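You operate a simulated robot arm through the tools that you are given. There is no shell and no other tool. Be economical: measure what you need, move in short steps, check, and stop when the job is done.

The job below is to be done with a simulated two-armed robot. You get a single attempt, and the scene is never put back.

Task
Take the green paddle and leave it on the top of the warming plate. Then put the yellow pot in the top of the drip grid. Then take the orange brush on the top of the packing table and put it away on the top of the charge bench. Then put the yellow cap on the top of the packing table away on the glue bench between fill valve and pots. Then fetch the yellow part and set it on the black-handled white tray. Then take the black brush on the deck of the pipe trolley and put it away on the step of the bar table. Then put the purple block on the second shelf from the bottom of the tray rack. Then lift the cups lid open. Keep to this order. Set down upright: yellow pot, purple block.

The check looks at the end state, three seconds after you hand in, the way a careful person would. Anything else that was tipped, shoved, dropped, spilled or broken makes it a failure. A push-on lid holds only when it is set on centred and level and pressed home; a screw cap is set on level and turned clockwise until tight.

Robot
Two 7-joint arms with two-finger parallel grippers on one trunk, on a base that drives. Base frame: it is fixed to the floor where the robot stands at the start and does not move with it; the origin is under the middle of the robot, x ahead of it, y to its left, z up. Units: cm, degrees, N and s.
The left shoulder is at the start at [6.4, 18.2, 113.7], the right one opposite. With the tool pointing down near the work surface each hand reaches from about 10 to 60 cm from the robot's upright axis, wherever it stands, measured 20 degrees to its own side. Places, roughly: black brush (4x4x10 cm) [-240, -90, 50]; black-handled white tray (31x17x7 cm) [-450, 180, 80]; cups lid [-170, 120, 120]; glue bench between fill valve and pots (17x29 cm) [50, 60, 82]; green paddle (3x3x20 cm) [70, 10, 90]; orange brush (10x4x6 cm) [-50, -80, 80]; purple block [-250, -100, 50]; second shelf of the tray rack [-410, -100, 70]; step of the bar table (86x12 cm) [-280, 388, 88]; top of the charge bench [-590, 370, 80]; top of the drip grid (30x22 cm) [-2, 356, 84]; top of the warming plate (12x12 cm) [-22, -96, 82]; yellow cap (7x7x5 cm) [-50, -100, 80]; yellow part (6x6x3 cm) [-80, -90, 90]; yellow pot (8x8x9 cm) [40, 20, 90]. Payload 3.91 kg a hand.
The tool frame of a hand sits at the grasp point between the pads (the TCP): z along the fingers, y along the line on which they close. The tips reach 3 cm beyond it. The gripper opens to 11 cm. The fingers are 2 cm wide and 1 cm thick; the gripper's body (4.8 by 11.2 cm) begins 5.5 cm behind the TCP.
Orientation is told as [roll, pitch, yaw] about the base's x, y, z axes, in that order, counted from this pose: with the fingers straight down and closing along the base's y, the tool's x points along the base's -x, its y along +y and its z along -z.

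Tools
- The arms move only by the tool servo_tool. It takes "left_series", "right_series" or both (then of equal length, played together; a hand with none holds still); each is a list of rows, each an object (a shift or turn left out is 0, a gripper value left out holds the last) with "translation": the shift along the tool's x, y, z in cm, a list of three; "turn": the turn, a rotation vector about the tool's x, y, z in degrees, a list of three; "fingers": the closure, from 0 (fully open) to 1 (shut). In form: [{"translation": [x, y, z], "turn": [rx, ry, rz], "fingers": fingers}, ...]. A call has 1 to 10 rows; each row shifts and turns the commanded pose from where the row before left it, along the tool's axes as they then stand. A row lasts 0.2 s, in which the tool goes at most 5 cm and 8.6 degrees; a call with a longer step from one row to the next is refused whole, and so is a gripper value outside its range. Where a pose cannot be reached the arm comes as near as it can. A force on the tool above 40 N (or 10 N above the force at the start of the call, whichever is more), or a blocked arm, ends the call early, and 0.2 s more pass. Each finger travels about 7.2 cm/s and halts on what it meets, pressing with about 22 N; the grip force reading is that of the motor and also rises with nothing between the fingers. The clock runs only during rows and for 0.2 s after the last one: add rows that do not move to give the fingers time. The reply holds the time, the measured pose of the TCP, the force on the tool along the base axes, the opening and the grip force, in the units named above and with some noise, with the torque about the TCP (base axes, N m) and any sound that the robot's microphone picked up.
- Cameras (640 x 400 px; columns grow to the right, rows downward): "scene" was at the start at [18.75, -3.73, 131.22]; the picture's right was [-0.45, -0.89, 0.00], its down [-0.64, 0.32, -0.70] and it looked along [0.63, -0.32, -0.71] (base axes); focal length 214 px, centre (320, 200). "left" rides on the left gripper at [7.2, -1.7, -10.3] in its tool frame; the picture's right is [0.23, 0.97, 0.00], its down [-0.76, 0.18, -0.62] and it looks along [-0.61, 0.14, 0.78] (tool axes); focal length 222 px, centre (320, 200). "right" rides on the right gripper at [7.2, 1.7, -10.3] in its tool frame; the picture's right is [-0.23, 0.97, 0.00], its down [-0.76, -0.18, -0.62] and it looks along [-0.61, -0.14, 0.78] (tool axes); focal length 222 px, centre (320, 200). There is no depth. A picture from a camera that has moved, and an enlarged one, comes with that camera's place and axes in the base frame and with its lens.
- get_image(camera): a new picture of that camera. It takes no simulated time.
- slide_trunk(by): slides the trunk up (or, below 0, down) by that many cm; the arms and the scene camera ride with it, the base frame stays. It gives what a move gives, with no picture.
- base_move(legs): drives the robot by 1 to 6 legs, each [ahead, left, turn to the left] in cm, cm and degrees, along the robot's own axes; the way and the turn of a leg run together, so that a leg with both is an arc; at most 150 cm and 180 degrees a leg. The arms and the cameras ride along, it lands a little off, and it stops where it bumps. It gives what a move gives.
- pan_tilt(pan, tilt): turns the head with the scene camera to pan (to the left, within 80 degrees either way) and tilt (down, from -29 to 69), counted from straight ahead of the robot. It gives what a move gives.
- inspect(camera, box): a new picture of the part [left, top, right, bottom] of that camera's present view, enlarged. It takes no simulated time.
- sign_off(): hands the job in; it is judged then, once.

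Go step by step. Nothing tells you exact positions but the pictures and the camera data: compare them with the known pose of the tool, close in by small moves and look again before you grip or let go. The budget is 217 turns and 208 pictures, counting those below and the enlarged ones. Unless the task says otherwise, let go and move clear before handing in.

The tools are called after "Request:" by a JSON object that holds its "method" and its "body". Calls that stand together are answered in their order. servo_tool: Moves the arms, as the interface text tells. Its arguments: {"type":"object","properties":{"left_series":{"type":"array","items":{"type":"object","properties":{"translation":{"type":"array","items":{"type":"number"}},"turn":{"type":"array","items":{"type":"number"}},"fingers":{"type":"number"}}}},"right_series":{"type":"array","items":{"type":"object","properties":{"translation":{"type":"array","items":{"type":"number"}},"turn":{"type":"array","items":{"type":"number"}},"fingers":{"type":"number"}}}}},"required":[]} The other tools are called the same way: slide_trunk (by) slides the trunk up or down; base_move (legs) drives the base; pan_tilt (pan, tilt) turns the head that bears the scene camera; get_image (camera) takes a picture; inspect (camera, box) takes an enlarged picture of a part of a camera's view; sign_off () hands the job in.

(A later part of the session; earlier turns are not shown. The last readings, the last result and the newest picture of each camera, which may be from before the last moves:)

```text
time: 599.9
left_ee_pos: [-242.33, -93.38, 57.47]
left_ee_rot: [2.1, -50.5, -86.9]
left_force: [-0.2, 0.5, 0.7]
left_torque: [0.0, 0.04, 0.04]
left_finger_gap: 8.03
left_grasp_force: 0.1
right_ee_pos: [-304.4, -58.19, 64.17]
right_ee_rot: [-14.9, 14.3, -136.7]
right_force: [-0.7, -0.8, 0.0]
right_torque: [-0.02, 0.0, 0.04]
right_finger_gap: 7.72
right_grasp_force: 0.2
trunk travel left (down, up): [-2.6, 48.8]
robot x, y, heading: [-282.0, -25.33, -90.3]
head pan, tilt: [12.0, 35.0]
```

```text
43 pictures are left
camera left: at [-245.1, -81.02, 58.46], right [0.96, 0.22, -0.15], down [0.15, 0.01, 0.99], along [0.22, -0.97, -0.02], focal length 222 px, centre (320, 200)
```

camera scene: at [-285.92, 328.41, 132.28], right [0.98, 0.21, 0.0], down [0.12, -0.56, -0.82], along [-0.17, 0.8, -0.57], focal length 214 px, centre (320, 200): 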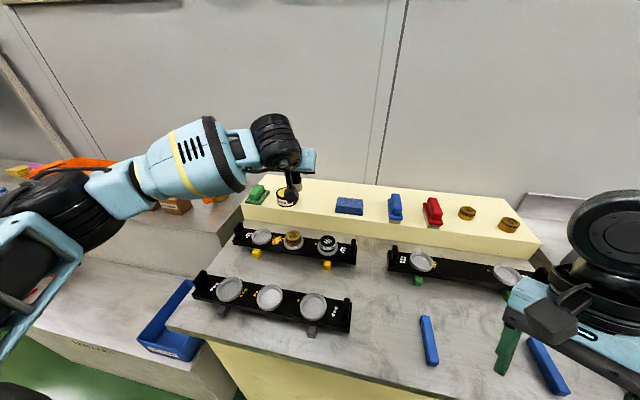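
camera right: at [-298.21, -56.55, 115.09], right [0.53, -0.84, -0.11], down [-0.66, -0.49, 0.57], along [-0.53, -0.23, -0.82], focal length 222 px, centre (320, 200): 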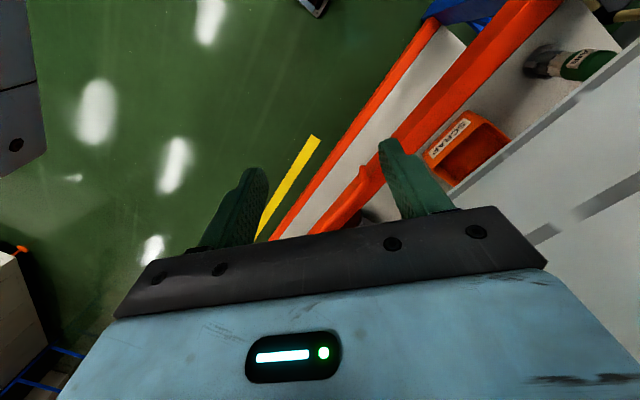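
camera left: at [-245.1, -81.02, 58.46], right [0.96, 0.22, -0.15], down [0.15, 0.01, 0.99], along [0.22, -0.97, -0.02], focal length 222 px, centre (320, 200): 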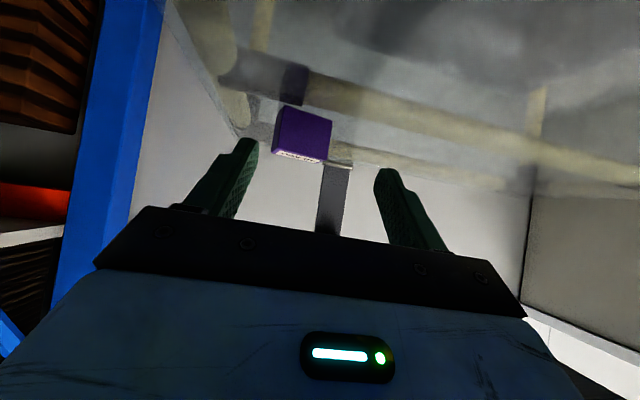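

The block's front face is at y≈-106, about 6 cm wide. I continue over it with a small lateral correction.

Request:
{"method": "servo_tool", "body": {"left_series": [{"translation": [-1.3, -0.25, 3.65]}, {"translation": [-1.3, -0.25, 3.65]}, {"translation": [-1.3, -0.25, 3.65]}, {}]}}

Request:
{"method": "get_image", "body": {"camera": "left"}}

```text
time: 601.1
left_ee_pos: [-243.03, -102.46, 57.43]
left_ee_rot: [3.2, -53.8, -88.8]
left_force: [0.3, 0.1, 0.2]
left_torque: [0.03, 0.02, -0.01]
left_finger_gap: 8.02
left_grasp_force: 0.2
right_ee_pos: [-305.07, -56.91, 64.55]
right_ee_rot: [-13.7, 14.1, -135.8]
right_force: [0.4, 0.4, -0.1]
right_torque: [0.01, -0.03, -0.02]
right_finger_gap: 7.69
right_grasp_force: 0.0
trunk travel left (down, up): [-2.6, 48.8]
robot x, y, heading: [-282.19, -24.32, -89.7]
head pan, tilt: [12.0, 35.0]
stopped in row 4 (left hand): the arm was blocked; the commanded pose is now the measured one
```

```text
42 pictures are left
camera left: at [-245.51, -89.95, 57.66], right [0.97, 0.2, -0.15], down [0.14, 0.06, 0.99], along [0.21, -0.98, 0.03], focal length 222 px, centre (320, 200)
```

left: 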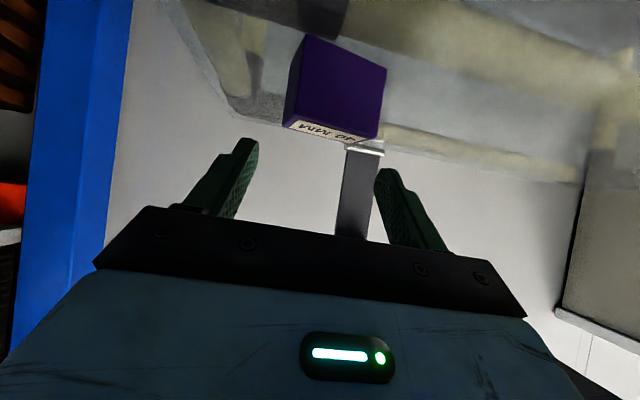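

The arm got blocked short of the block. I look from the head to see what is touching.

Request:
{"method": "pan_tilt", "body": {"pan": 45, "tilt": 35}}

Request:
{"method": "get_image", "body": {"camera": "scene"}}

```text
time: 602.1
left_ee_pos: [-243.54, -102.72, 57.17]
left_ee_rot: [3.3, -53.5, -89.2]
left_force: [-1.3, 0.0, 0.4]
left_torque: [0.02, 0.0, 0.02]
left_finger_gap: 8.02
left_grasp_force: 0.1
right_ee_pos: [-304.95, -57.02, 64.62]
right_ee_rot: [-13.6, 13.9, -136.1]
right_force: [-0.4, 0.8, -0.6]
right_torque: [0.0, -0.03, 0.02]
right_finger_gap: 7.73
right_grasp_force: 0.1
trunk travel left (down, up): [-2.6, 48.8]
robot x, y, heading: [-281.71, -24.82, -89.9]
head pan, tilt: [45.0, 35.0]
```

```text
41 pictures are left
camera scene: at [-276.56, -53.68, 93.02], right [-0.71, -0.71, 0.0], down [-0.4, 0.39, -0.83], along [0.59, -0.59, -0.56], focal length 214 px, centre (320, 200)
```

scene: 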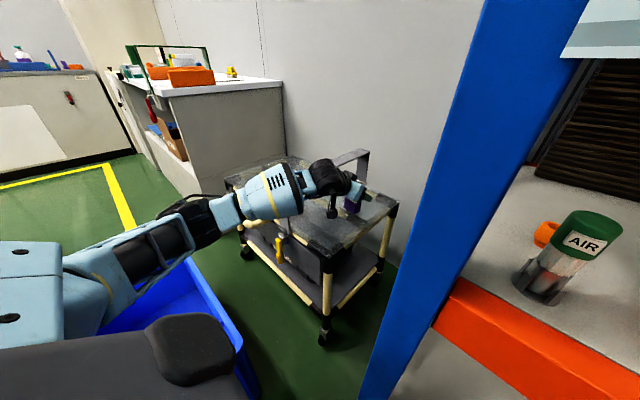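

The wrist appears to touch the arch's top. I retreat up and back, turn the hand about 18° so the wrist comes from further west, and flatten the pitch a little.

Request:
{"method": "servo_tool", "body": {"left_series": [{"translation": [-3.8, 0, -2.9]}, {"translation": [1.8, 0, -2.4]}, {"translation": [1.8, 0, -2.4]}, {"turn": [-4.8, 0, -4.4]}, {"turn": [-4.8, 0, -4.4]}, {"turn": [-4.8, 0, -4.4]}, {"turn": [0, 5.5, 0]}, {"turn": [0, 5.5, 0]}, {}]}}

Request:
{"method": "base_move", "body": {"legs": [[2.5, -2, 0]]}}

Request:
{"method": "get_image", "body": {"camera": "left"}}

```text
time: 604.1
left_ee_pos: [-242.54, -97.72, 59.65]
left_ee_rot: [-0.1, -40.8, -66.2]
left_force: [0.4, -0.6, -0.2]
left_torque: [0.02, -0.02, -0.02]
left_finger_gap: 8.03
left_grasp_force: 0.1
right_ee_pos: [-304.36, -57.93, 64.31]
right_ee_rot: [-14.9, 14.4, -136.3]
right_force: [0.1, 0.4, -0.1]
right_torque: [0.0, 0.01, 0.02]
right_finger_gap: 7.68
right_grasp_force: 0.1
trunk travel left (down, up): [-2.6, 48.8]
robot x, y, heading: [-281.79, -24.66, -90.0]
head pan, tilt: [45.0, 35.0]
```

```text
time: 604.8
left_ee_pos: [-242.81, -97.74, 59.63]
left_ee_rot: [-0.2, -40.9, -66.1]
left_force: [0.7, 0.1, -0.4]
left_torque: [0.03, 0.01, -0.01]
left_finger_gap: 8.01
left_grasp_force: 0.0
right_ee_pos: [-304.53, -58.16, 64.27]
right_ee_rot: [-14.8, 14.2, -136.3]
right_force: [0.5, -0.7, 0.3]
right_torque: [-0.04, -0.02, 0.01]
right_finger_gap: 7.7
right_grasp_force: 0.0
trunk travel left (down, up): [-2.6, 48.8]
robot x, y, heading: [-281.96, -25.05, -89.9]
head pan, tilt: [45.0, 35.0]
stopped in leg 1: the robot was blocked; the commanded pose is now the measured one
```

```text
40 pictures are left
camera left: at [-249.22, -87.24, 62.74], right [0.82, 0.55, -0.15], down [0.23, -0.08, 0.97], along [0.52, -0.83, -0.19], focal length 222 px, centre (320, 200)
```

left: 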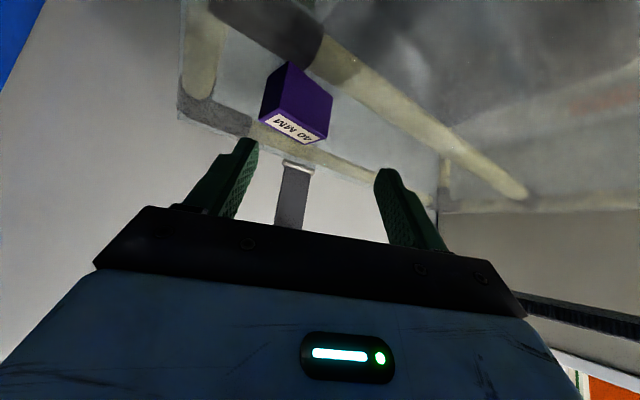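

I fine-tune the yaw to about -72°, widen the fingers, shift sideways and approach the block centre at (-242.2,-106.5).

Request:
{"method": "servo_tool", "body": {"left_series": [{"turn": [3.9, 0, 4.5], "fingers": 0.12}, {"translation": [0, -2.1, 0]}, {"translation": [-0.57, 0, 3.7]}, {"translation": [-0.57, 0, 3.7]}, {}]}}

Request:
{"method": "get_image", "body": {"camera": "left"}}

```text
time: 606.0
left_ee_pos: [-243.12, -103.71, 54.78]
left_ee_rot: [-0.2, -41.0, -72.1]
left_force: [0.3, -0.6, 0.3]
left_torque: [0.03, -0.03, 0.01]
left_finger_gap: 9.66
left_grasp_force: 0.0
right_ee_pos: [-304.49, -58.12, 64.32]
right_ee_rot: [-14.7, 14.2, -136.2]
right_force: [0.2, -0.8, 0.0]
right_torque: [-0.01, -0.02, 0.01]
right_finger_gap: 7.69
right_grasp_force: 0.0
trunk travel left (down, up): [-2.6, 48.8]
robot x, y, heading: [-282.18, -24.92, -89.9]
head pan, tilt: [45.0, 35.0]
```

```text
39 pictures are left
camera left: at [-248.37, -92.6, 57.87], right [0.87, 0.46, -0.15], down [0.22, -0.1, 0.97], along [0.43, -0.88, -0.19], focal length 222 px, centre (320, 200)
```

left: 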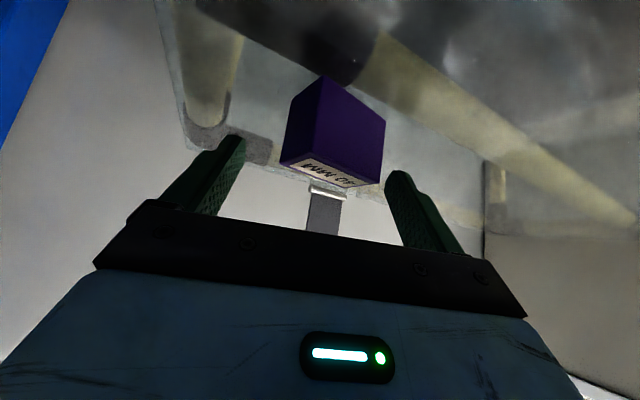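

The block sits between the fingers, slightly right of centre; final correction and advance.

Request:
{"method": "servo_tool", "body": {"left_series": [{"translation": [0, 0.8, 0]}, {"translation": [-0.7, 0, 3.7]}, {}]}}

Request:
{"method": "get_image", "body": {"camera": "left"}}

```text
time: 606.8
left_ee_pos: [-241.85, -106.37, 53.93]
left_ee_rot: [-0.2, -42.2, -72.2]
left_force: [-0.3, -0.2, 3.0]
left_torque: [0.14, 0.01, -0.03]
left_finger_gap: 9.65
left_grasp_force: 0.1
right_ee_pos: [-304.83, -57.83, 64.25]
right_ee_rot: [-14.2, 14.3, -136.2]
right_force: [-0.4, 0.2, 1.0]
right_torque: [0.01, -0.02, -0.04]
right_finger_gap: 7.7
right_grasp_force: 0.0
trunk travel left (down, up): [-2.6, 48.8]
robot x, y, heading: [-281.96, -25.39, -89.9]
head pan, tilt: [45.0, 35.0]
```

```text
38 pictures are left
camera left: at [-247.14, -95.25, 56.87], right [0.88, 0.46, -0.16], down [0.22, -0.08, 0.97], along [0.43, -0.89, -0.17], focal length 222 px, centre (320, 200)
```

left: 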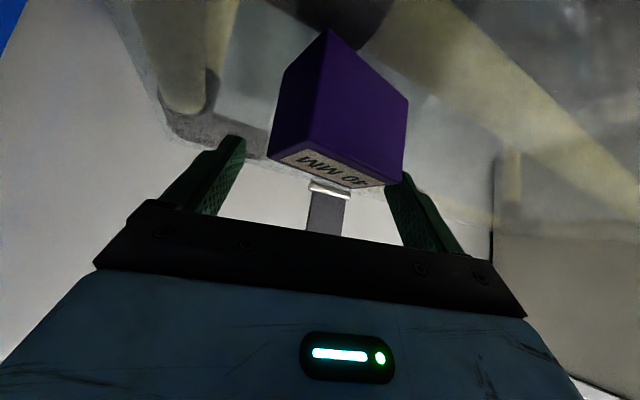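

The forearm is evidently resting against the arch's front. I raise the trunk so the forearm slopes down from higher up, steepen the tool, and turn the yaw nearer to the block's faces.

Request:
{"method": "slide_trunk", "body": {"by": 9}}

Request:
{"method": "servo_tool", "body": {"left_series": [{"turn": [3.35, 0, 3.7]}, {"turn": [3.35, 0, 3.7]}, {"turn": [0, 5, 0]}, {"turn": [0, 5, 0]}, {}]}}

Request:
{"method": "get_image", "body": {"camera": "left"}}

```text
time: 607.7
left_ee_pos: [-241.34, -106.07, 57.65]
left_ee_rot: [0.1, -39.3, -71.9]
left_force: [2.2, -7.2, -15.8]
left_torque: [-0.47, 0.96, -0.5]
left_finger_gap: 9.72
left_grasp_force: 0.6
right_ee_pos: [-304.41, -58.28, 71.36]
right_ee_rot: [-14.9, 14.1, -136.3]
right_force: [0.3, 0.2, -0.3]
right_torque: [0.0, -0.04, 0.03]
right_finger_gap: 7.73
right_grasp_force: 0.0
trunk travel left (down, up): [-9.5, 41.9]
robot x, y, heading: [-281.89, -24.79, -90.3]
head pan, tilt: [45.0, 35.0]
stopped: the force on the tool passed its limit at 51 N (the readings are from after the stop); the commanded pose is now the measured one
```

```text
time: 608.4
left_ee_pos: [-241.77, -105.94, 57.63]
left_ee_rot: [-0.9, -38.2, -81.5]
left_force: [-0.5, -1.3, -1.1]
left_torque: [-0.07, 0.02, 0.05]
left_finger_gap: 9.63
left_grasp_force: 0.1
right_ee_pos: [-304.53, -58.15, 71.4]
right_ee_rot: [-14.7, 14.1, -136.4]
right_force: [0.2, 0.0, -0.4]
right_torque: [0.01, -0.01, 0.04]
right_finger_gap: 7.7
right_grasp_force: 0.0
trunk travel left (down, up): [-9.5, 41.9]
robot x, y, heading: [-282.1, -24.79, -89.9]
head pan, tilt: [45.0, 35.0]
stopped in row 3 (left hand): the force on the tool passed its limit at 45 N (the readings are from after the stop); the commanded pose is now the measured one
```

```text
37 pictures are left
camera left: at [-245.14, -94.12, 61.45], right [0.94, 0.31, -0.15], down [0.22, -0.18, 0.96], along [0.27, -0.93, -0.24], focal length 222 px, centre (320, 200)
```

left: 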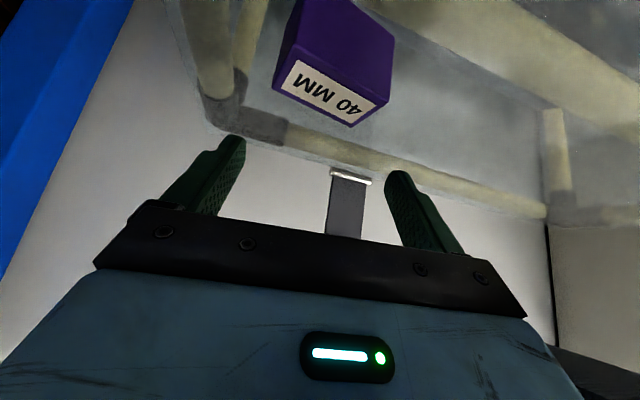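

The block's label says 40 mm, so it is nearer and the deck higher than I assumed: block centre ≈(-243.2,-102.7,52.4). I shift west away from the arch, back off, and re-aim.

Request:
{"method": "servo_tool", "body": {"left_series": [{"translation": [0, -1.8, 0]}, {"translation": [3.1, 0, -2.5]}, {"fingers": 0.3}, {}]}}

Request:
{"method": "get_image", "body": {"camera": "left"}}

```text
time: 609.4
left_ee_pos: [-244.13, -102.28, 57.78]
left_ee_rot: [-0.7, -38.2, -81.5]
left_force: [0.0, -0.7, -0.3]
left_torque: [0.0, -0.01, 0.02]
left_finger_gap: 7.72
left_grasp_force: 0.0
right_ee_pos: [-304.42, -58.08, 71.27]
right_ee_rot: [-14.7, 14.1, -136.3]
right_force: [-0.8, 0.1, 0.6]
right_torque: [-0.01, 0.0, -0.02]
right_finger_gap: 7.68
right_grasp_force: 0.0
trunk travel left (down, up): [-9.5, 41.9]
robot x, y, heading: [-281.68, -25.14, -89.9]
head pan, tilt: [45.0, 35.0]
```

```text
36 pictures are left
camera left: at [-247.48, -90.57, 61.58], right [0.94, 0.31, -0.15], down [0.22, -0.18, 0.96], along [0.27, -0.93, -0.24], focal length 222 px, centre (320, 200)
```

left: 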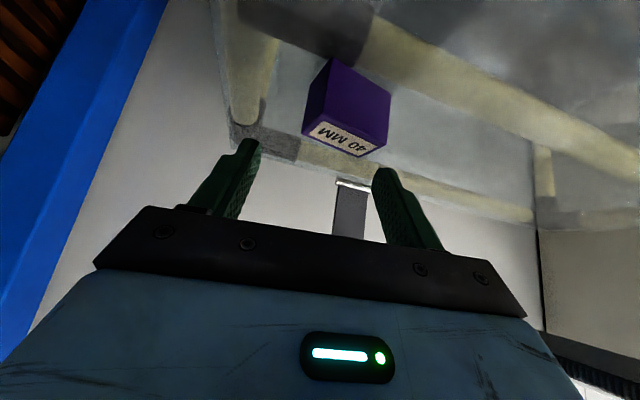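

Re-measured: block centre (-243.2,-103), top z≈54.5. I correct sideways and come straight down around it.

Request:
{"method": "servo_tool", "body": {"left_series": [{"translation": [0, 0.85, 0]}, {"translation": [1.1, 0, 1.8]}, {"translation": [1.1, 0, 1.8]}, {}]}}

Request:
{"method": "get_image", "body": {"camera": "left"}}

```text
time: 610.4
left_ee_pos: [-243.26, -102.7, 53.64]
left_ee_rot: [-0.8, -38.3, -81.5]
left_force: [0.7, -0.4, 0.4]
left_torque: [-0.02, -0.01, 0.02]
left_finger_gap: 7.67
left_grasp_force: 0.1
right_ee_pos: [-304.46, -58.17, 71.41]
right_ee_rot: [-14.7, 14.1, -136.3]
right_force: [0.3, 0.0, 0.5]
right_torque: [0.02, -0.02, 0.0]
right_finger_gap: 7.7
right_grasp_force: 0.1
trunk travel left (down, up): [-9.5, 41.9]
robot x, y, heading: [-282.08, -25.29, -90.0]
head pan, tilt: [45.0, 35.0]
```

```text
35 pictures are left
camera left: at [-246.53, -90.9, 57.37], right [0.94, 0.31, -0.15], down [0.22, -0.18, 0.96], along [0.27, -0.93, -0.24], focal length 222 px, centre (320, 200)
```

left: 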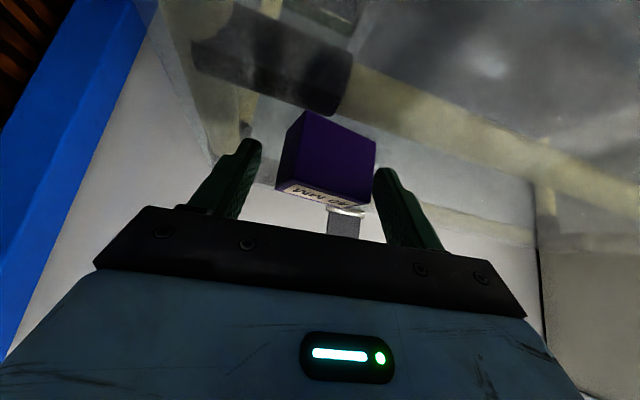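

The block is between the pads. I close slowly and then lift a little.

Request:
{"method": "servo_tool", "body": {"left_series": [{"fingers": 0.5}, {"fingers": 0.6}, {"fingers": 0.8}, {"fingers": 1}, {}, {"translation": [-1.2, 0, -1.6]}, {"translation": [-1.2, 0, -1.6]}, {}]}}

Request:
{"method": "get_image", "body": {"camera": "left"}}

```text
time: 612.2
left_ee_pos: [-243.19, -102.55, 57.51]
left_ee_rot: [-0.8, -38.2, -81.4]
left_force: [-0.1, -0.6, -1.0]
left_torque: [0.02, 0.02, 0.01]
left_finger_gap: 5.64
left_grasp_force: 21.8
right_ee_pos: [-304.51, -58.23, 71.3]
right_ee_rot: [-14.7, 14.0, -136.3]
right_force: [0.2, -0.1, 0.0]
right_torque: [0.0, 0.01, 0.02]
right_finger_gap: 7.68
right_grasp_force: 0.1
trunk travel left (down, up): [-9.5, 41.9]
robot x, y, heading: [-282.22, -25.2, -90.1]
head pan, tilt: [45.0, 35.0]
```

```text
34 pictures are left
camera left: at [-246.58, -90.76, 61.29], right [0.94, 0.31, -0.15], down [0.22, -0.18, 0.96], along [0.27, -0.93, -0.24], focal length 222 px, centre (320, 200)
```

left: 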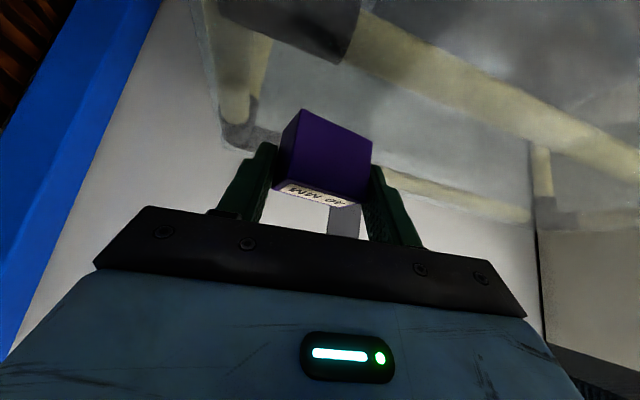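

Held (on its edges). I lift gently, moving slightly west away from the arch, and withdraw.

Request:
{"method": "servo_tool", "body": {"left_series": [{"translation": [-1.2, -0.8, -1.6]}, {"translation": [-1.2, -0.8, -1.6]}, {"translation": [-1.2, -0.8, -1.6]}, {"translation": [-1.6, 0, -2.0]}, {"translation": [-1.6, 0, -2.0]}, {"translation": [1.6, 0, -1.3]}, {"translation": [2.4, 0, -1.9]}, {"translation": [2.4, 0, -1.9]}, {"translation": [2.4, 0, -1.9]}, {"translation": [2.4, 0, -1.9]}]}}

Request:
{"method": "get_image", "body": {"camera": "left"}}

```text
time: 614.4
left_ee_pos: [-247.65, -88.52, 68.7]
left_ee_rot: [-0.8, -38.4, -81.3]
left_force: [0.0, -0.1, -2.3]
left_torque: [0.04, 0.0, -0.01]
left_finger_gap: 5.6
left_grasp_force: 21.9
right_ee_pos: [-304.45, -58.24, 71.24]
right_ee_rot: [-14.7, 14.0, -136.3]
right_force: [0.1, 0.1, -1.1]
right_torque: [-0.03, 0.01, 0.0]
right_finger_gap: 7.71
right_grasp_force: 0.1
trunk travel left (down, up): [-9.5, 41.9]
robot x, y, heading: [-282.3, -25.0, -89.9]
head pan, tilt: [45.0, 35.0]
```

```text
33 pictures are left
camera left: at [-250.97, -76.73, 72.44], right [0.94, 0.31, -0.15], down [0.22, -0.18, 0.96], along [0.27, -0.93, -0.24], focal length 222 px, centre (320, 200)
```

left: 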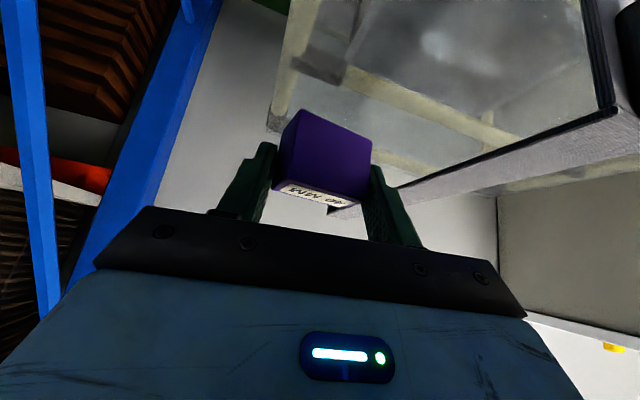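

The block is steady. I back away from the trolley, raise the trunk a bit and move west along the rack to the drop location.

Request:
{"method": "base_move", "body": {"legs": [[-32, 0, 0], [0, -70, 0], [0, -66, 0]]}}

Request:
{"method": "slide_trunk", "body": {"by": 15}}

Request:
{"method": "pan_tilt", "body": {"pan": 0, "tilt": 30}}

Request:
{"method": "get_image", "body": {"camera": "scene"}}

```text
time: 628.4
left_ee_pos: [-382.5, -55.53, 68.73]
left_ee_rot: [-0.8, -38.2, -81.8]
left_force: [-0.1, 0.4, -2.0]
left_torque: [0.01, 0.02, 0.01]
left_finger_gap: 5.48
left_grasp_force: 22.3
right_ee_pos: [-439.05, -24.8, 71.27]
right_ee_rot: [-14.7, 14.1, -136.6]
right_force: [-0.7, -0.3, -0.7]
right_torque: [-0.02, 0.01, -0.01]
right_finger_gap: 7.7
right_grasp_force: 0.1
trunk travel left (down, up): [-9.5, 41.9]
robot x, y, heading: [-415.94, 8.37, -90.3]
head pan, tilt: [45.0, 35.0]
```

```text
time: 630.2
left_ee_pos: [-382.4, -55.5, 83.65]
left_ee_rot: [-0.7, -38.2, -81.8]
left_force: [0.5, 0.1, -2.0]
left_torque: [0.03, 0.01, 0.0]
left_finger_gap: 5.48
left_grasp_force: 21.7
right_ee_pos: [-439.09, -24.74, 86.3]
right_ee_rot: [-14.8, 14.0, -136.6]
right_force: [0.9, 1.3, 0.2]
right_torque: [-0.01, -0.02, 0.04]
right_finger_gap: 7.7
right_grasp_force: 0.1
trunk travel left (down, up): [-24.5, 26.9]
robot x, y, heading: [-416.21, 8.1, -90.7]
head pan, tilt: [45.0, 35.0]
```

```text
time: 631.3
left_ee_pos: [-382.45, -55.46, 83.69]
left_ee_rot: [-0.8, -38.2, -81.9]
left_force: [0.0, -0.7, -0.8]
left_torque: [0.01, 0.0, -0.01]
left_finger_gap: 5.5
left_grasp_force: 22.1
right_ee_pos: [-439.02, -24.81, 86.33]
right_ee_rot: [-14.7, 14.1, -136.7]
right_force: [-0.3, 0.1, -0.1]
right_torque: [-0.02, -0.03, -0.02]
right_finger_gap: 7.72
right_grasp_force: 0.0
trunk travel left (down, up): [-24.5, 26.9]
robot x, y, heading: [-416.66, 8.7, -90.6]
head pan, tilt: [0.0, 30.0]
```

```text
32 pictures are left
camera scene: at [-416.43, -16.96, 117.52], right [-1.0, 0.01, 0.0], down [0.0, 0.5, -0.87], along [0.0, -0.87, -0.5], focal length 214 px, centre (320, 200)
```

scene: 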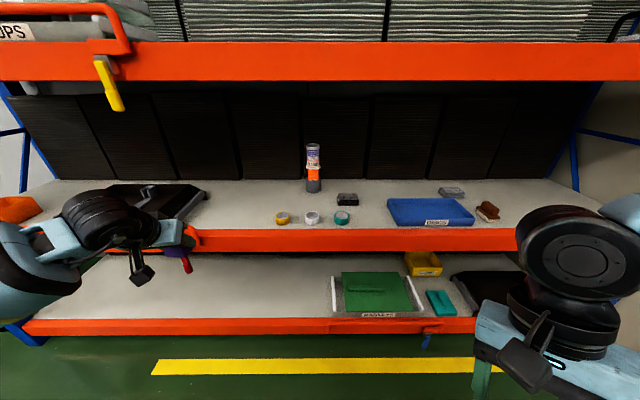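

The second shelf has a clear patch around (-383,-92), straight ahead of the left hand. I drive in at a safe height.

Request:
{"method": "base_move", "body": {"legs": [[35, 0, 0.5]]}}

Request:
{"method": "get_image", "body": {"camera": "scene"}}

Request:
{"method": "get_image", "body": {"camera": "left"}}

```text
time: 633.6
left_ee_pos: [-381.62, -90.12, 83.57]
left_ee_rot: [-0.8, -38.3, -81.0]
left_force: [-0.2, -0.3, -2.3]
left_torque: [0.01, 0.02, -0.03]
left_finger_gap: 5.45
left_grasp_force: 22.3
right_ee_pos: [-438.65, -60.11, 86.23]
right_ee_rot: [-14.7, 14.2, -135.9]
right_force: [-0.3, -0.6, 0.7]
right_torque: [0.02, 0.0, 0.02]
right_finger_gap: 7.7
right_grasp_force: 0.1
trunk travel left (down, up): [-24.5, 26.9]
robot x, y, heading: [-416.52, -26.93, -89.5]
head pan, tilt: [0.0, 30.0]
```

```text
31 pictures are left
camera scene: at [-416.12, -51.98, 117.51], right [-1.0, -0.01, 0.0], down [0.0, 0.5, -0.87], along [0.01, -0.87, -0.5], focal length 214 px, centre (320, 200)
```

scene: 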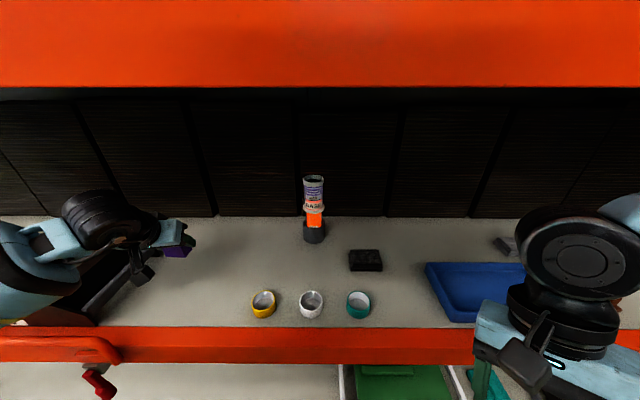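

```text
30 pictures are left
camera left: at [-385.03, -78.39, 87.4], right [0.94, 0.32, -0.15], down [0.22, -0.18, 0.96], along [0.28, -0.93, -0.24], focal length 222 px, centre (320, 200)
```

left: 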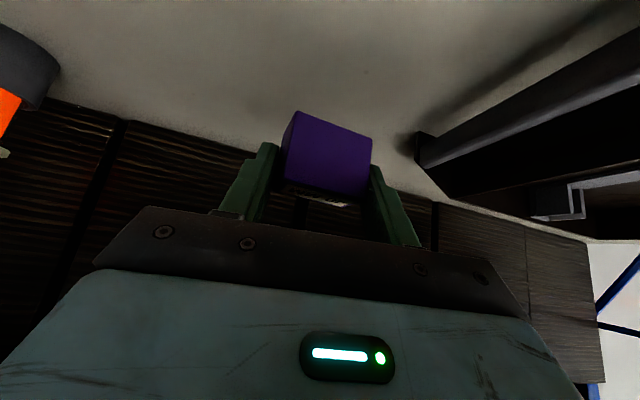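

There's room; I shift 5 cm west to keep clear of the black tray, then lower with the arm.

Request:
{"method": "base_move", "body": {"legs": [[0, -5, 0]]}}

Request:
{"method": "servo_tool", "body": {"left_series": [{"translation": [1.85, 0, 2.36]}, {"translation": [1.85, 0, 2.36]}, {"translation": [1.0, 0, 1.25]}, {}]}}

Request:
{"method": "get_image", "body": {"camera": "left"}}

Request:
{"method": "inspect", "body": {"camera": "scene", "box": [0, 160, 280, 360]}}

```text
time: 634.7
left_ee_pos: [-386.53, -90.14, 83.76]
left_ee_rot: [-0.8, -38.1, -81.1]
left_force: [0.2, -0.4, -1.5]
left_torque: [0.01, -0.04, -0.03]
left_finger_gap: 5.0
left_grasp_force: 22.2
right_ee_pos: [-443.49, -60.21, 86.36]
right_ee_rot: [-14.6, 14.1, -135.9]
right_force: [0.3, -0.8, 0.1]
right_torque: [0.01, -0.01, 0.01]
right_finger_gap: 7.67
right_grasp_force: 0.2
trunk travel left (down, up): [-24.5, 26.9]
robot x, y, heading: [-421.29, -26.63, -89.6]
head pan, tilt: [0.0, 30.0]
```

```text
time: 635.7
left_ee_pos: [-386.59, -90.19, 76.21]
left_ee_rot: [-0.8, -38.1, -80.9]
left_force: [-0.6, 0.5, -1.6]
left_torque: [0.01, -0.05, 0.03]
left_finger_gap: 4.95
left_grasp_force: 21.9
right_ee_pos: [-443.61, -60.17, 86.27]
right_ee_rot: [-14.7, 14.2, -135.9]
right_force: [-0.6, 0.9, -0.3]
right_torque: [-0.01, -0.01, -0.02]
right_finger_gap: 7.72
right_grasp_force: 0.1
trunk travel left (down, up): [-24.5, 26.9]
robot x, y, heading: [-421.08, -26.56, -89.5]
head pan, tilt: [0.0, 30.0]
```

```text
29 pictures are left
camera left: at [-389.94, -78.41, 79.8], right [0.94, 0.32, -0.15], down [0.22, -0.18, 0.96], along [0.28, -0.93, -0.24], focal length 222 px, centre (320, 200)
```

left: 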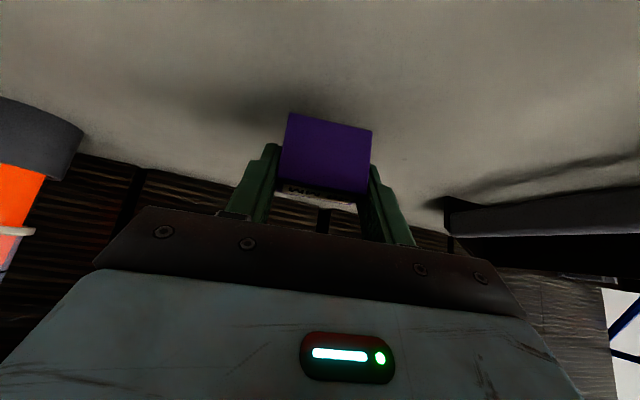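

```text
2.00 times, centred on (140, 260) of scene
camera zoom: at [-420.97, -51.96, 117.52], right [-1.0, -0.01, 0.0], down [0.0, 0.5, -0.87], along [0.01, -0.87, -0.5], focal length 429 px, centre (680, 80)
```

zoom: 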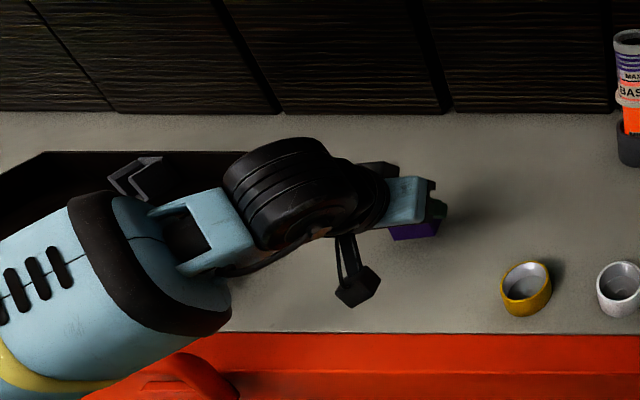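

The block has settled into better alignment in the grip. I continue down in small steps.

Request:
{"method": "servo_tool", "body": {"left_series": [{"translation": [0.9, 0, 1.2]}, {}, {"translation": [0.37, 0, 0.47]}, {}, {"translation": [0.3, 0, 0.37]}, {}, {"translation": [0.3, 0, 0.37]}, {}]}}

Request:
{"method": "get_image", "body": {"camera": "left"}}

```text
time: 637.5
left_ee_pos: [-386.57, -90.04, 73.32]
left_ee_rot: [-0.8, -38.4, -80.9]
left_force: [1.5, -4.1, 16.7]
left_torque: [-0.14, -0.53, -0.2]
left_finger_gap: 5.02
left_grasp_force: 21.8
right_ee_pos: [-443.51, -60.01, 86.39]
right_ee_rot: [-14.7, 14.2, -135.9]
right_force: [0.4, -0.4, 0.0]
right_torque: [0.01, 0.0, -0.01]
right_finger_gap: 7.71
right_grasp_force: 0.2
trunk travel left (down, up): [-24.5, 26.9]
robot x, y, heading: [-421.23, -26.56, -89.6]
head pan, tilt: [0.0, 30.0]
```

```text
27 pictures are left
camera left: at [-390.01, -78.39, 76.93], right [0.94, 0.32, -0.15], down [0.22, -0.18, 0.96], along [0.28, -0.93, -0.23], focal length 222 px, centre (320, 200)
```

left: 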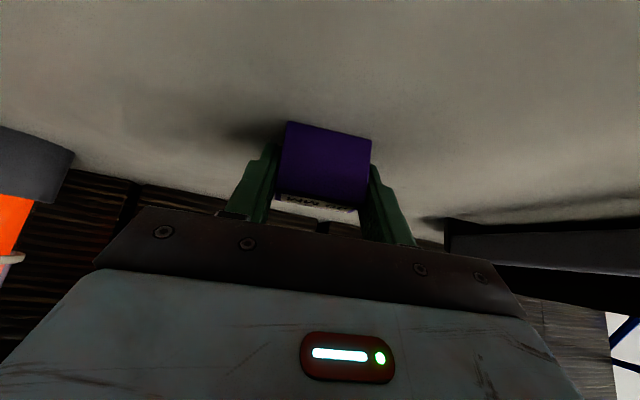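

Contact with the shelf. I release slowly and lift away along the tool axis.

Request:
{"method": "servo_tool", "body": {"left_series": [{"translation": [-0.1, 0, -0.1], "fingers": 0.5}, {"fingers": 0.45}, {"fingers": 0.35}, {"fingers": 0.25}, {}, {"translation": [0, 0, -2]}, {"translation": [0, 0, -3]}, {"translation": [0, 0, -4]}, {}]}}

Request:
{"method": "get_image", "body": {"camera": "left"}}

```text
time: 639.5
left_ee_pos: [-387.34, -84.63, 80.41]
left_ee_rot: [-0.8, -38.2, -81.2]
left_force: [0.8, 0.5, -0.6]
left_torque: [0.0, 0.01, -0.03]
left_finger_gap: 8.25
left_grasp_force: 0.0
right_ee_pos: [-443.41, -60.18, 86.29]
right_ee_rot: [-14.7, 14.1, -135.9]
right_force: [0.2, -0.4, 0.2]
right_torque: [-0.02, 0.0, -0.02]
right_finger_gap: 7.69
right_grasp_force: 0.0
trunk travel left (down, up): [-24.5, 26.9]
robot x, y, heading: [-421.1, -26.7, -89.8]
head pan, tilt: [0.0, 30.0]
```

```text
26 pictures are left
camera left: at [-390.74, -72.96, 84.13], right [0.94, 0.32, -0.15], down [0.22, -0.18, 0.96], along [0.28, -0.93, -0.24], focal length 222 px, centre (320, 200)
```

left: 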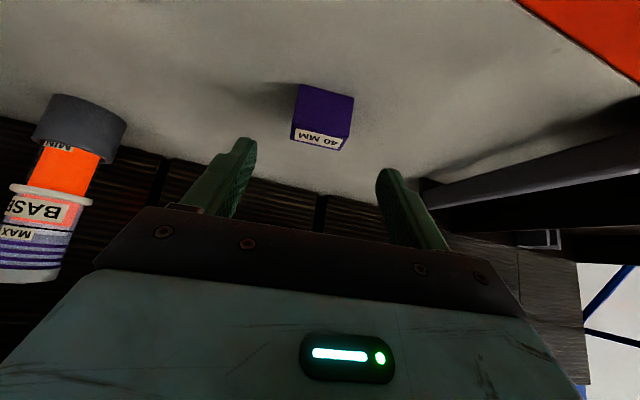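

The purple block stands upright on the second shelf. I back out, tuck the left hand, raise the trunk fully and drive to the cups lid.

Request:
{"method": "base_move", "body": {"legs": [[-47, 0, 0]]}}

Request:
{"method": "slide_trunk", "body": {"by": 24}}

Request:
{"method": "servo_tool", "body": {"left_series": [{"translation": [3.2, -1.5, -2.5]}, {"translation": [3.2, -1.5, -2.5]}, {"translation": [3.2, -1.5, -2.5]}, {"translation": [3.2, -1.5, -2.5]}, {"translation": [3.2, -1.5, -2.5]}]}}

Request:
{"method": "base_move", "body": {"legs": [[0, 0, 89.8], [130, 0, 0], [90, 0, 0]]}}

Request:
{"method": "pan_tilt", "body": {"pan": 50, "tilt": 15}}

Request:
{"method": "get_image", "body": {"camera": "scene"}}

```text
time: 642.3
left_ee_pos: [-387.48, -37.56, 80.41]
left_ee_rot: [-0.8, -38.1, -80.9]
left_force: [0.0, 0.5, 0.0]
left_torque: [-0.02, -0.01, 0.01]
left_finger_gap: 8.23
left_grasp_force: 0.0
right_ee_pos: [-443.72, -13.34, 86.31]
right_ee_rot: [-14.7, 14.1, -135.7]
right_force: [0.4, 0.0, 0.2]
right_torque: [0.0, 0.03, -0.02]
right_finger_gap: 7.69
right_grasp_force: 0.0
trunk travel left (down, up): [-24.5, 26.9]
robot x, y, heading: [-421.72, 20.26, -89.7]
head pan, tilt: [0.0, 30.0]
```

```text
time: 644.8
left_ee_pos: [-387.61, -37.79, 104.19]
left_ee_rot: [-0.8, -38.1, -80.8]
left_force: [-0.5, -0.3, 0.3]
left_torque: [-0.03, 0.02, -0.02]
left_finger_gap: 8.26
left_grasp_force: 0.0
right_ee_pos: [-443.74, -13.45, 110.32]
right_ee_rot: [-14.8, 14.1, -135.7]
right_force: [0.7, 0.2, -0.2]
right_torque: [0.01, 0.02, 0.01]
right_finger_gap: 7.72
right_grasp_force: 0.0
trunk travel left (down, up): [-48.5, 2.9]
robot x, y, heading: [-421.65, 19.85, -89.3]
head pan, tilt: [0.0, 30.0]
```

```text
time: 646.0
left_ee_pos: [-398.1, -19.19, 104.07]
left_ee_rot: [-0.8, -38.3, -80.8]
left_force: [0.5, -0.3, 0.2]
left_torque: [-0.01, -0.01, -0.01]
left_finger_gap: 8.26
left_grasp_force: 0.1
right_ee_pos: [-443.84, -13.37, 110.33]
right_ee_rot: [-14.7, 14.1, -135.7]
right_force: [-0.1, -1.2, 0.4]
right_torque: [0.0, -0.01, -0.01]
right_finger_gap: 7.71
right_grasp_force: 0.0
trunk travel left (down, up): [-48.5, 2.9]
robot x, y, heading: [-421.68, 19.96, -89.3]
head pan, tilt: [0.0, 30.0]
```

```text
time: 660.6
left_ee_pos: [-160.2, 33.78, 104.05]
left_ee_rot: [-0.8, -38.1, 5.8]
left_force: [-0.3, 0.1, -0.3]
left_torque: [0.0, -0.01, -0.03]
left_finger_gap: 8.27
left_grasp_force: 0.0
right_ee_pos: [-168.64, -11.33, 110.35]
right_ee_rot: [-14.8, 14.1, -49.0]
right_force: [0.3, -0.4, -0.4]
right_torque: [-0.02, 0.0, -0.01]
right_finger_gap: 7.69
right_grasp_force: 0.1
trunk travel left (down, up): [-48.5, 2.9]
robot x, y, heading: [-200.43, 12.48, -2.8]
head pan, tilt: [0.0, 30.0]
```

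```text
time: 661.8
left_ee_pos: [-160.28, 33.68, 104.06]
left_ee_rot: [-0.8, -38.2, 6.0]
left_force: [0.8, -0.1, -0.4]
left_torque: [0.0, 0.03, -0.01]
left_finger_gap: 8.24
left_grasp_force: 0.2
right_ee_pos: [-168.79, -11.31, 110.4]
right_ee_rot: [-14.6, 14.1, -49.0]
right_force: [0.2, -0.6, -0.4]
right_torque: [0.02, -0.04, -0.02]
right_finger_gap: 7.72
right_grasp_force: 0.0
trunk travel left (down, up): [-48.5, 2.9]
robot x, y, heading: [-200.66, 12.78, -2.7]
head pan, tilt: [50.0, 15.0]
```

```text
25 pictures are left
camera scene: at [-189.39, 19.16, 146.33], right [0.73, -0.68, 0.0], down [-0.18, -0.19, -0.97], along [0.66, 0.71, -0.26], focal length 214 px, centre (320, 200)
```

scene: 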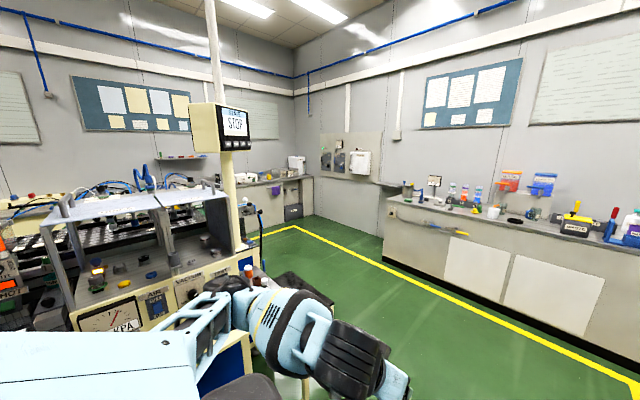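

The lid unit (a boxed station with plates on top) is at the machine's side. I drive a bit further, turn to face it and look.

Request:
{"method": "base_move", "body": {"legs": [[20, 0, 2.7], [0, 0, 90]]}}

Request:
{"method": "pan_tilt", "body": {"pan": 0, "tilt": 25}}

Request:
{"method": "get_image", "body": {"camera": "scene"}}

```text
time: 667.2
left_ee_pos: [-203.39, 51.83, 104.0]
left_ee_rot: [-0.7, -38.2, 97.7]
left_force: [-1.2, -0.5, 0.5]
left_torque: [0.01, 0.0, 0.0]
left_finger_gap: 8.26
left_grasp_force: 0.1
right_ee_pos: [-157.84, 45.03, 110.28]
right_ee_rot: [-14.7, 14.1, 42.9]
right_force: [-0.6, -0.1, -0.5]
right_torque: [0.0, -0.02, 0.0]
right_finger_gap: 7.69
right_grasp_force: 0.0
trunk travel left (down, up): [-48.5, 2.9]
robot x, y, heading: [-180.4, 11.83, 89.1]
head pan, tilt: [50.0, 15.0]
```

```text
time: 668.4
left_ee_pos: [-203.43, 51.93, 104.04]
left_ee_rot: [-0.8, -38.2, 97.8]
left_force: [0.6, 0.8, -0.1]
left_torque: [-0.02, 0.0, 0.01]
left_finger_gap: 8.23
left_grasp_force: 0.1
right_ee_pos: [-157.77, 45.03, 110.42]
right_ee_rot: [-14.8, 14.1, 42.8]
right_force: [-0.6, 0.4, -0.3]
right_torque: [-0.03, 0.03, 0.01]
right_finger_gap: 7.7
right_grasp_force: 0.0
trunk travel left (down, up): [-48.5, 2.9]
robot x, y, heading: [-180.92, 11.92, 89.2]
head pan, tilt: [0.0, 25.0]
```

```text
24 pictures are left
camera scene: at [-180.53, 26.24, 144.71], right [1.0, -0.01, 0.0], down [-0.01, -0.42, -0.91], along [0.01, 0.91, -0.42], focal length 214 px, centre (320, 200)
```

scene: 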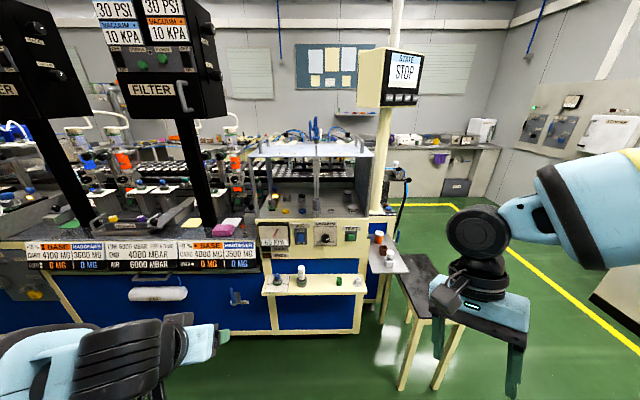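

Request:
{"method": "inspect", "body": {"camera": "scene", "box": [230, 110, 400, 260]}}

```text
2.67 times, centred on (315, 185) of scene
camera zoom: at [-180.53, 26.24, 144.71], right [1.0, -0.01, 0.0], down [-0.01, -0.42, -0.91], along [0.01, 0.91, -0.42], focal length 572 px, centre (333, 240)
```

zoom: 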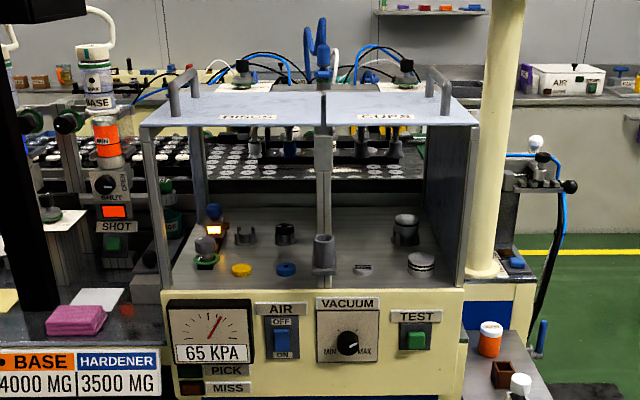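

The CUPS lid (right plate, hinge at the centre x≈-181, handle at x≈-162, z≈130) has to swing up toward the centre. I raise the left hand and position the base so the handle is straight ahead.

Request:
{"method": "servo_tool", "body": {"left_series": [{"translation": [-2.4, 0, -3.1]}, {"translation": [-2.4, 0, -3.1]}, {"translation": [-2.4, 0, -3.1]}, {"translation": [-2.4, 0, -3.1]}, {"translation": [-1.2, 0, -1.5], "fingers": 0.3}]}}

Request:
{"method": "base_move", "body": {"legs": [[0, -19, 0.8], [28, 0, 0]]}}

Request:
{"method": "get_image", "body": {"camera": "left"}}

Request:
{"method": "get_image", "body": {"camera": "scene"}}

```text
time: 669.6
left_ee_pos: [-203.37, 52.2, 121.64]
left_ee_rot: [-0.8, -38.1, 97.7]
left_force: [0.0, 0.0, 0.3]
left_torque: [-0.02, 0.01, 0.01]
left_finger_gap: 7.7
left_grasp_force: 0.0
left hand out of reach, approached as far as the arm can: row 1
right_ee_pos: [-157.92, 45.04, 110.46]
right_ee_rot: [-14.7, 14.1, 42.9]
right_force: [-0.1, 0.6, 0.3]
right_torque: [-0.01, 0.03, 0.02]
right_finger_gap: 7.69
right_grasp_force: 0.0
trunk travel left (down, up): [-48.5, 2.9]
robot x, y, heading: [-180.84, 12.0, 89.4]
head pan, tilt: [0.0, 25.0]
```

```text
time: 673.4
left_ee_pos: [-185.09, 79.55, 121.53]
left_ee_rot: [-0.8, -38.1, 98.3]
left_force: [-0.2, 0.1, 0.5]
left_torque: [0.01, -0.03, -0.02]
left_finger_gap: 7.69
left_grasp_force: 0.1
right_ee_pos: [-139.52, 72.95, 110.3]
right_ee_rot: [-14.7, 14.1, 43.4]
right_force: [0.6, -0.3, -0.4]
right_torque: [0.01, 0.0, 0.02]
right_finger_gap: 7.67
right_grasp_force: 0.0
trunk travel left (down, up): [-48.5, 2.9]
robot x, y, heading: [-162.18, 39.68, 89.8]
head pan, tilt: [0.0, 25.0]
```

```text
22 pictures are left
camera left: at [-181.76, 67.89, 125.33], right [-0.94, -0.31, -0.15], down [-0.22, 0.19, 0.96], along [-0.27, 0.93, -0.24], focal length 222 px, centre (320, 200)
```

left: 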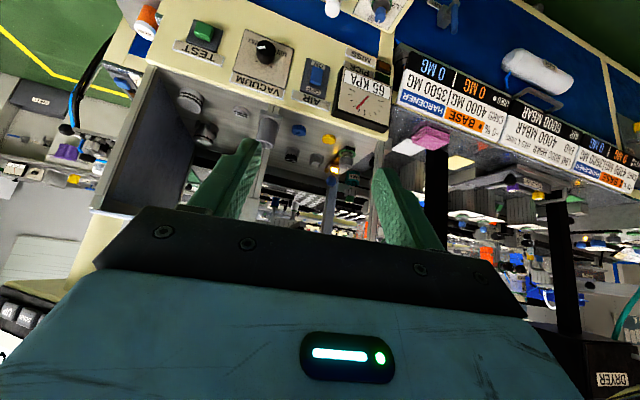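

```text
21 pictures are left
camera scene: at [-161.98, 53.92, 144.72], right [1.0, -0.01, 0.0], down [0.0, -0.42, -0.91], along [0.01, 0.91, -0.42], focal length 214 px, centre (320, 200)
```

scene: 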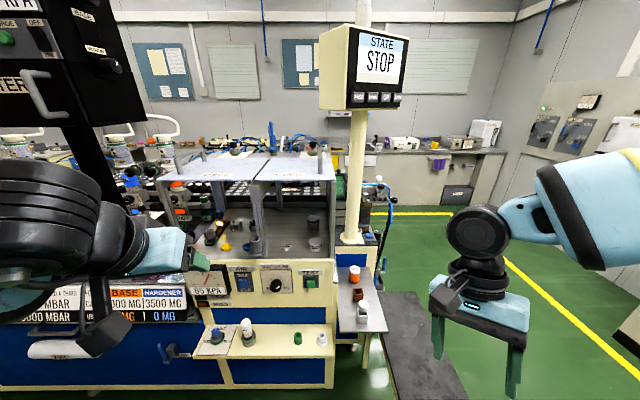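

Request:
{"method": "inspect", "body": {"camera": "scene", "box": [230, 130, 350, 220]}}

```text
4.44 times, centred on (290, 175) of scene
camera zoom: at [-161.98, 53.92, 144.72], right [1.0, -0.01, 0.0], down [0.0, -0.42, -0.91], along [0.01, 0.91, -0.42], focal length 953 px, centre (453, 311)
```

zoom: 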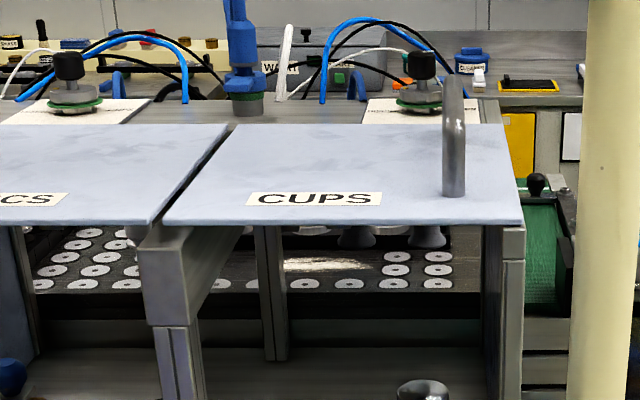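

Handle bar: x≈-161.3, y 118–129, z≈130; hinge near x≈-180.5, z≈124. I move 10 cm ahead, set yaw straight and pitch -50, and go to a pre-grasp in front of the handle.

Request:
{"method": "base_move", "body": {"legs": [[10, 0, 0.2]]}}

Request:
{"method": "servo_tool", "body": {"left_series": [{"turn": [5.1, 0, 6.5]}, {"turn": [0, -6, 0]}, {"turn": [0, -6, 0]}]}}

Request:
{"method": "servo_tool", "body": {"left_series": [{"translation": [-3.2, -2.96, 0.63]}, {"translation": [-3.2, -2.96, 0.63]}, {"translation": [-3.2, -2.96, 0.63]}, {"translation": [-3.2, -2.96, 0.63]}, {"translation": [-3.2, -2.96, 0.63]}, {"translation": [-3.2, -2.96, 0.63]}, {"translation": [-3.2, -2.96, 0.63]}, {"translation": [-3.2, -2.96, 0.63]}, {}]}}

Request:
{"method": "get_image", "body": {"camera": "left"}}

```text
time: 674.5
left_ee_pos: [-185.15, 89.21, 121.68]
left_ee_rot: [-0.9, -38.1, 98.4]
left_force: [-0.2, 0.8, 0.7]
left_torque: [0.0, -0.02, -0.02]
left_finger_gap: 7.67
left_grasp_force: 0.1
right_ee_pos: [-139.63, 82.54, 110.41]
right_ee_rot: [-14.7, 14.1, 43.4]
right_force: [-0.3, -0.1, -0.1]
right_torque: [0.01, 0.0, 0.02]
right_finger_gap: 7.69
right_grasp_force: 0.1
trunk travel left (down, up): [-48.5, 2.9]
robot x, y, heading: [-162.01, 49.43, 89.8]
head pan, tilt: [0.0, 25.0]
```

```text
time: 675.4
left_ee_pos: [-185.04, 90.0, 121.95]
left_ee_rot: [-0.8, -50.4, 90.3]
left_force: [-0.2, 0.0, 0.6]
left_torque: [-0.01, 0.01, 0.0]
left_finger_gap: 7.72
left_grasp_force: 0.0
left hand out of reach, approached as far as the arm can: row 3
right_ee_pos: [-139.64, 82.58, 110.32]
right_ee_rot: [-14.7, 14.2, 43.5]
right_force: [0.5, -0.5, -0.1]
right_torque: [0.01, 0.02, 0.0]
right_finger_gap: 7.69
right_grasp_force: 0.1
trunk travel left (down, up): [-48.5, 2.9]
robot x, y, heading: [-162.4, 49.56, 89.9]
head pan, tilt: [0.0, 25.0]
```

```text
time: 677.4
left_ee_pos: [-161.45, 110.46, 138.65]
left_ee_rot: [-1.0, -50.3, 90.3]
left_force: [0.5, -0.4, -0.4]
left_torque: [0.04, 0.0, -0.03]
left_finger_gap: 7.72
left_grasp_force: 0.1
right_ee_pos: [-139.77, 82.5, 110.33]
right_ee_rot: [-14.7, 14.1, 43.5]
right_force: [0.4, 0.9, -0.1]
right_torque: [0.04, -0.02, -0.01]
right_finger_gap: 7.72
right_grasp_force: 0.1
trunk travel left (down, up): [-48.5, 2.9]
robot x, y, heading: [-162.3, 49.79, 90.0]
head pan, tilt: [0.0, 25.0]
```

```text
19 pictures are left
camera left: at [-159.87, 97.88, 139.68], right [-0.97, -0.14, -0.19], down [-0.19, 0.01, 0.98], along [-0.14, 0.99, -0.03], focal length 222 px, centre (320, 200)
```

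left: 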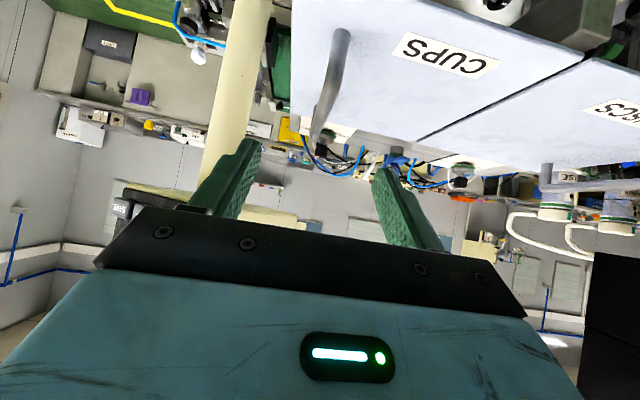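

The handle lies straight along the tool axis. I advance so the fingers straddle the bar, and close.

Request:
{"method": "servo_tool", "body": {"left_series": [{"translation": [0.2, 0.07, 4.2]}, {"translation": [0.2, 0.07, 4.2]}, {"translation": [0.2, 0.07, 4.2]}, {}, {"fingers": 0.7}, {"fingers": 1}, {"fingers": 1}, {}]}}

Request:
{"method": "get_image", "body": {"camera": "left"}}

```text
time: 679.1
left_ee_pos: [-161.82, 119.7, 129.78]
left_ee_rot: [-1.0, -50.3, 90.6]
left_force: [-9.4, 0.6, -1.3]
left_torque: [0.25, 0.16, 0.5]
left_finger_gap: 1.57
left_grasp_force: 44.6
right_ee_pos: [-139.63, 82.53, 110.38]
right_ee_rot: [-14.8, 14.0, 43.5]
right_force: [-0.4, 0.8, -0.2]
right_torque: [0.0, 0.01, 0.01]
right_finger_gap: 7.72
right_grasp_force: 0.0
trunk travel left (down, up): [-48.5, 2.9]
robot x, y, heading: [-161.83, 49.96, 89.8]
head pan, tilt: [0.0, 25.0]
```

```text
18 pictures are left
camera left: at [-160.03, 107.12, 130.98], right [-0.97, -0.14, -0.19], down [-0.19, 0.01, 0.98], along [-0.14, 0.99, -0.03], focal length 222 px, centre (320, 200)
```

left: 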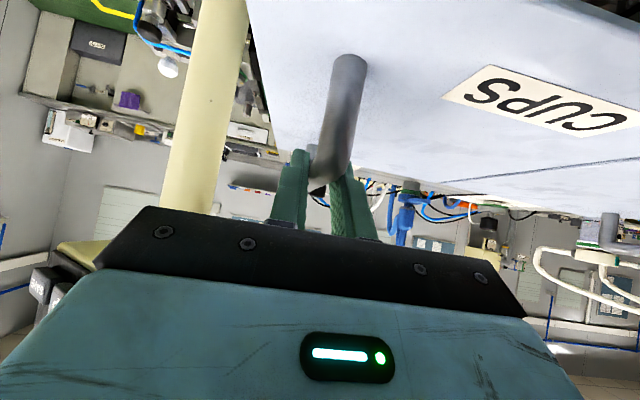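

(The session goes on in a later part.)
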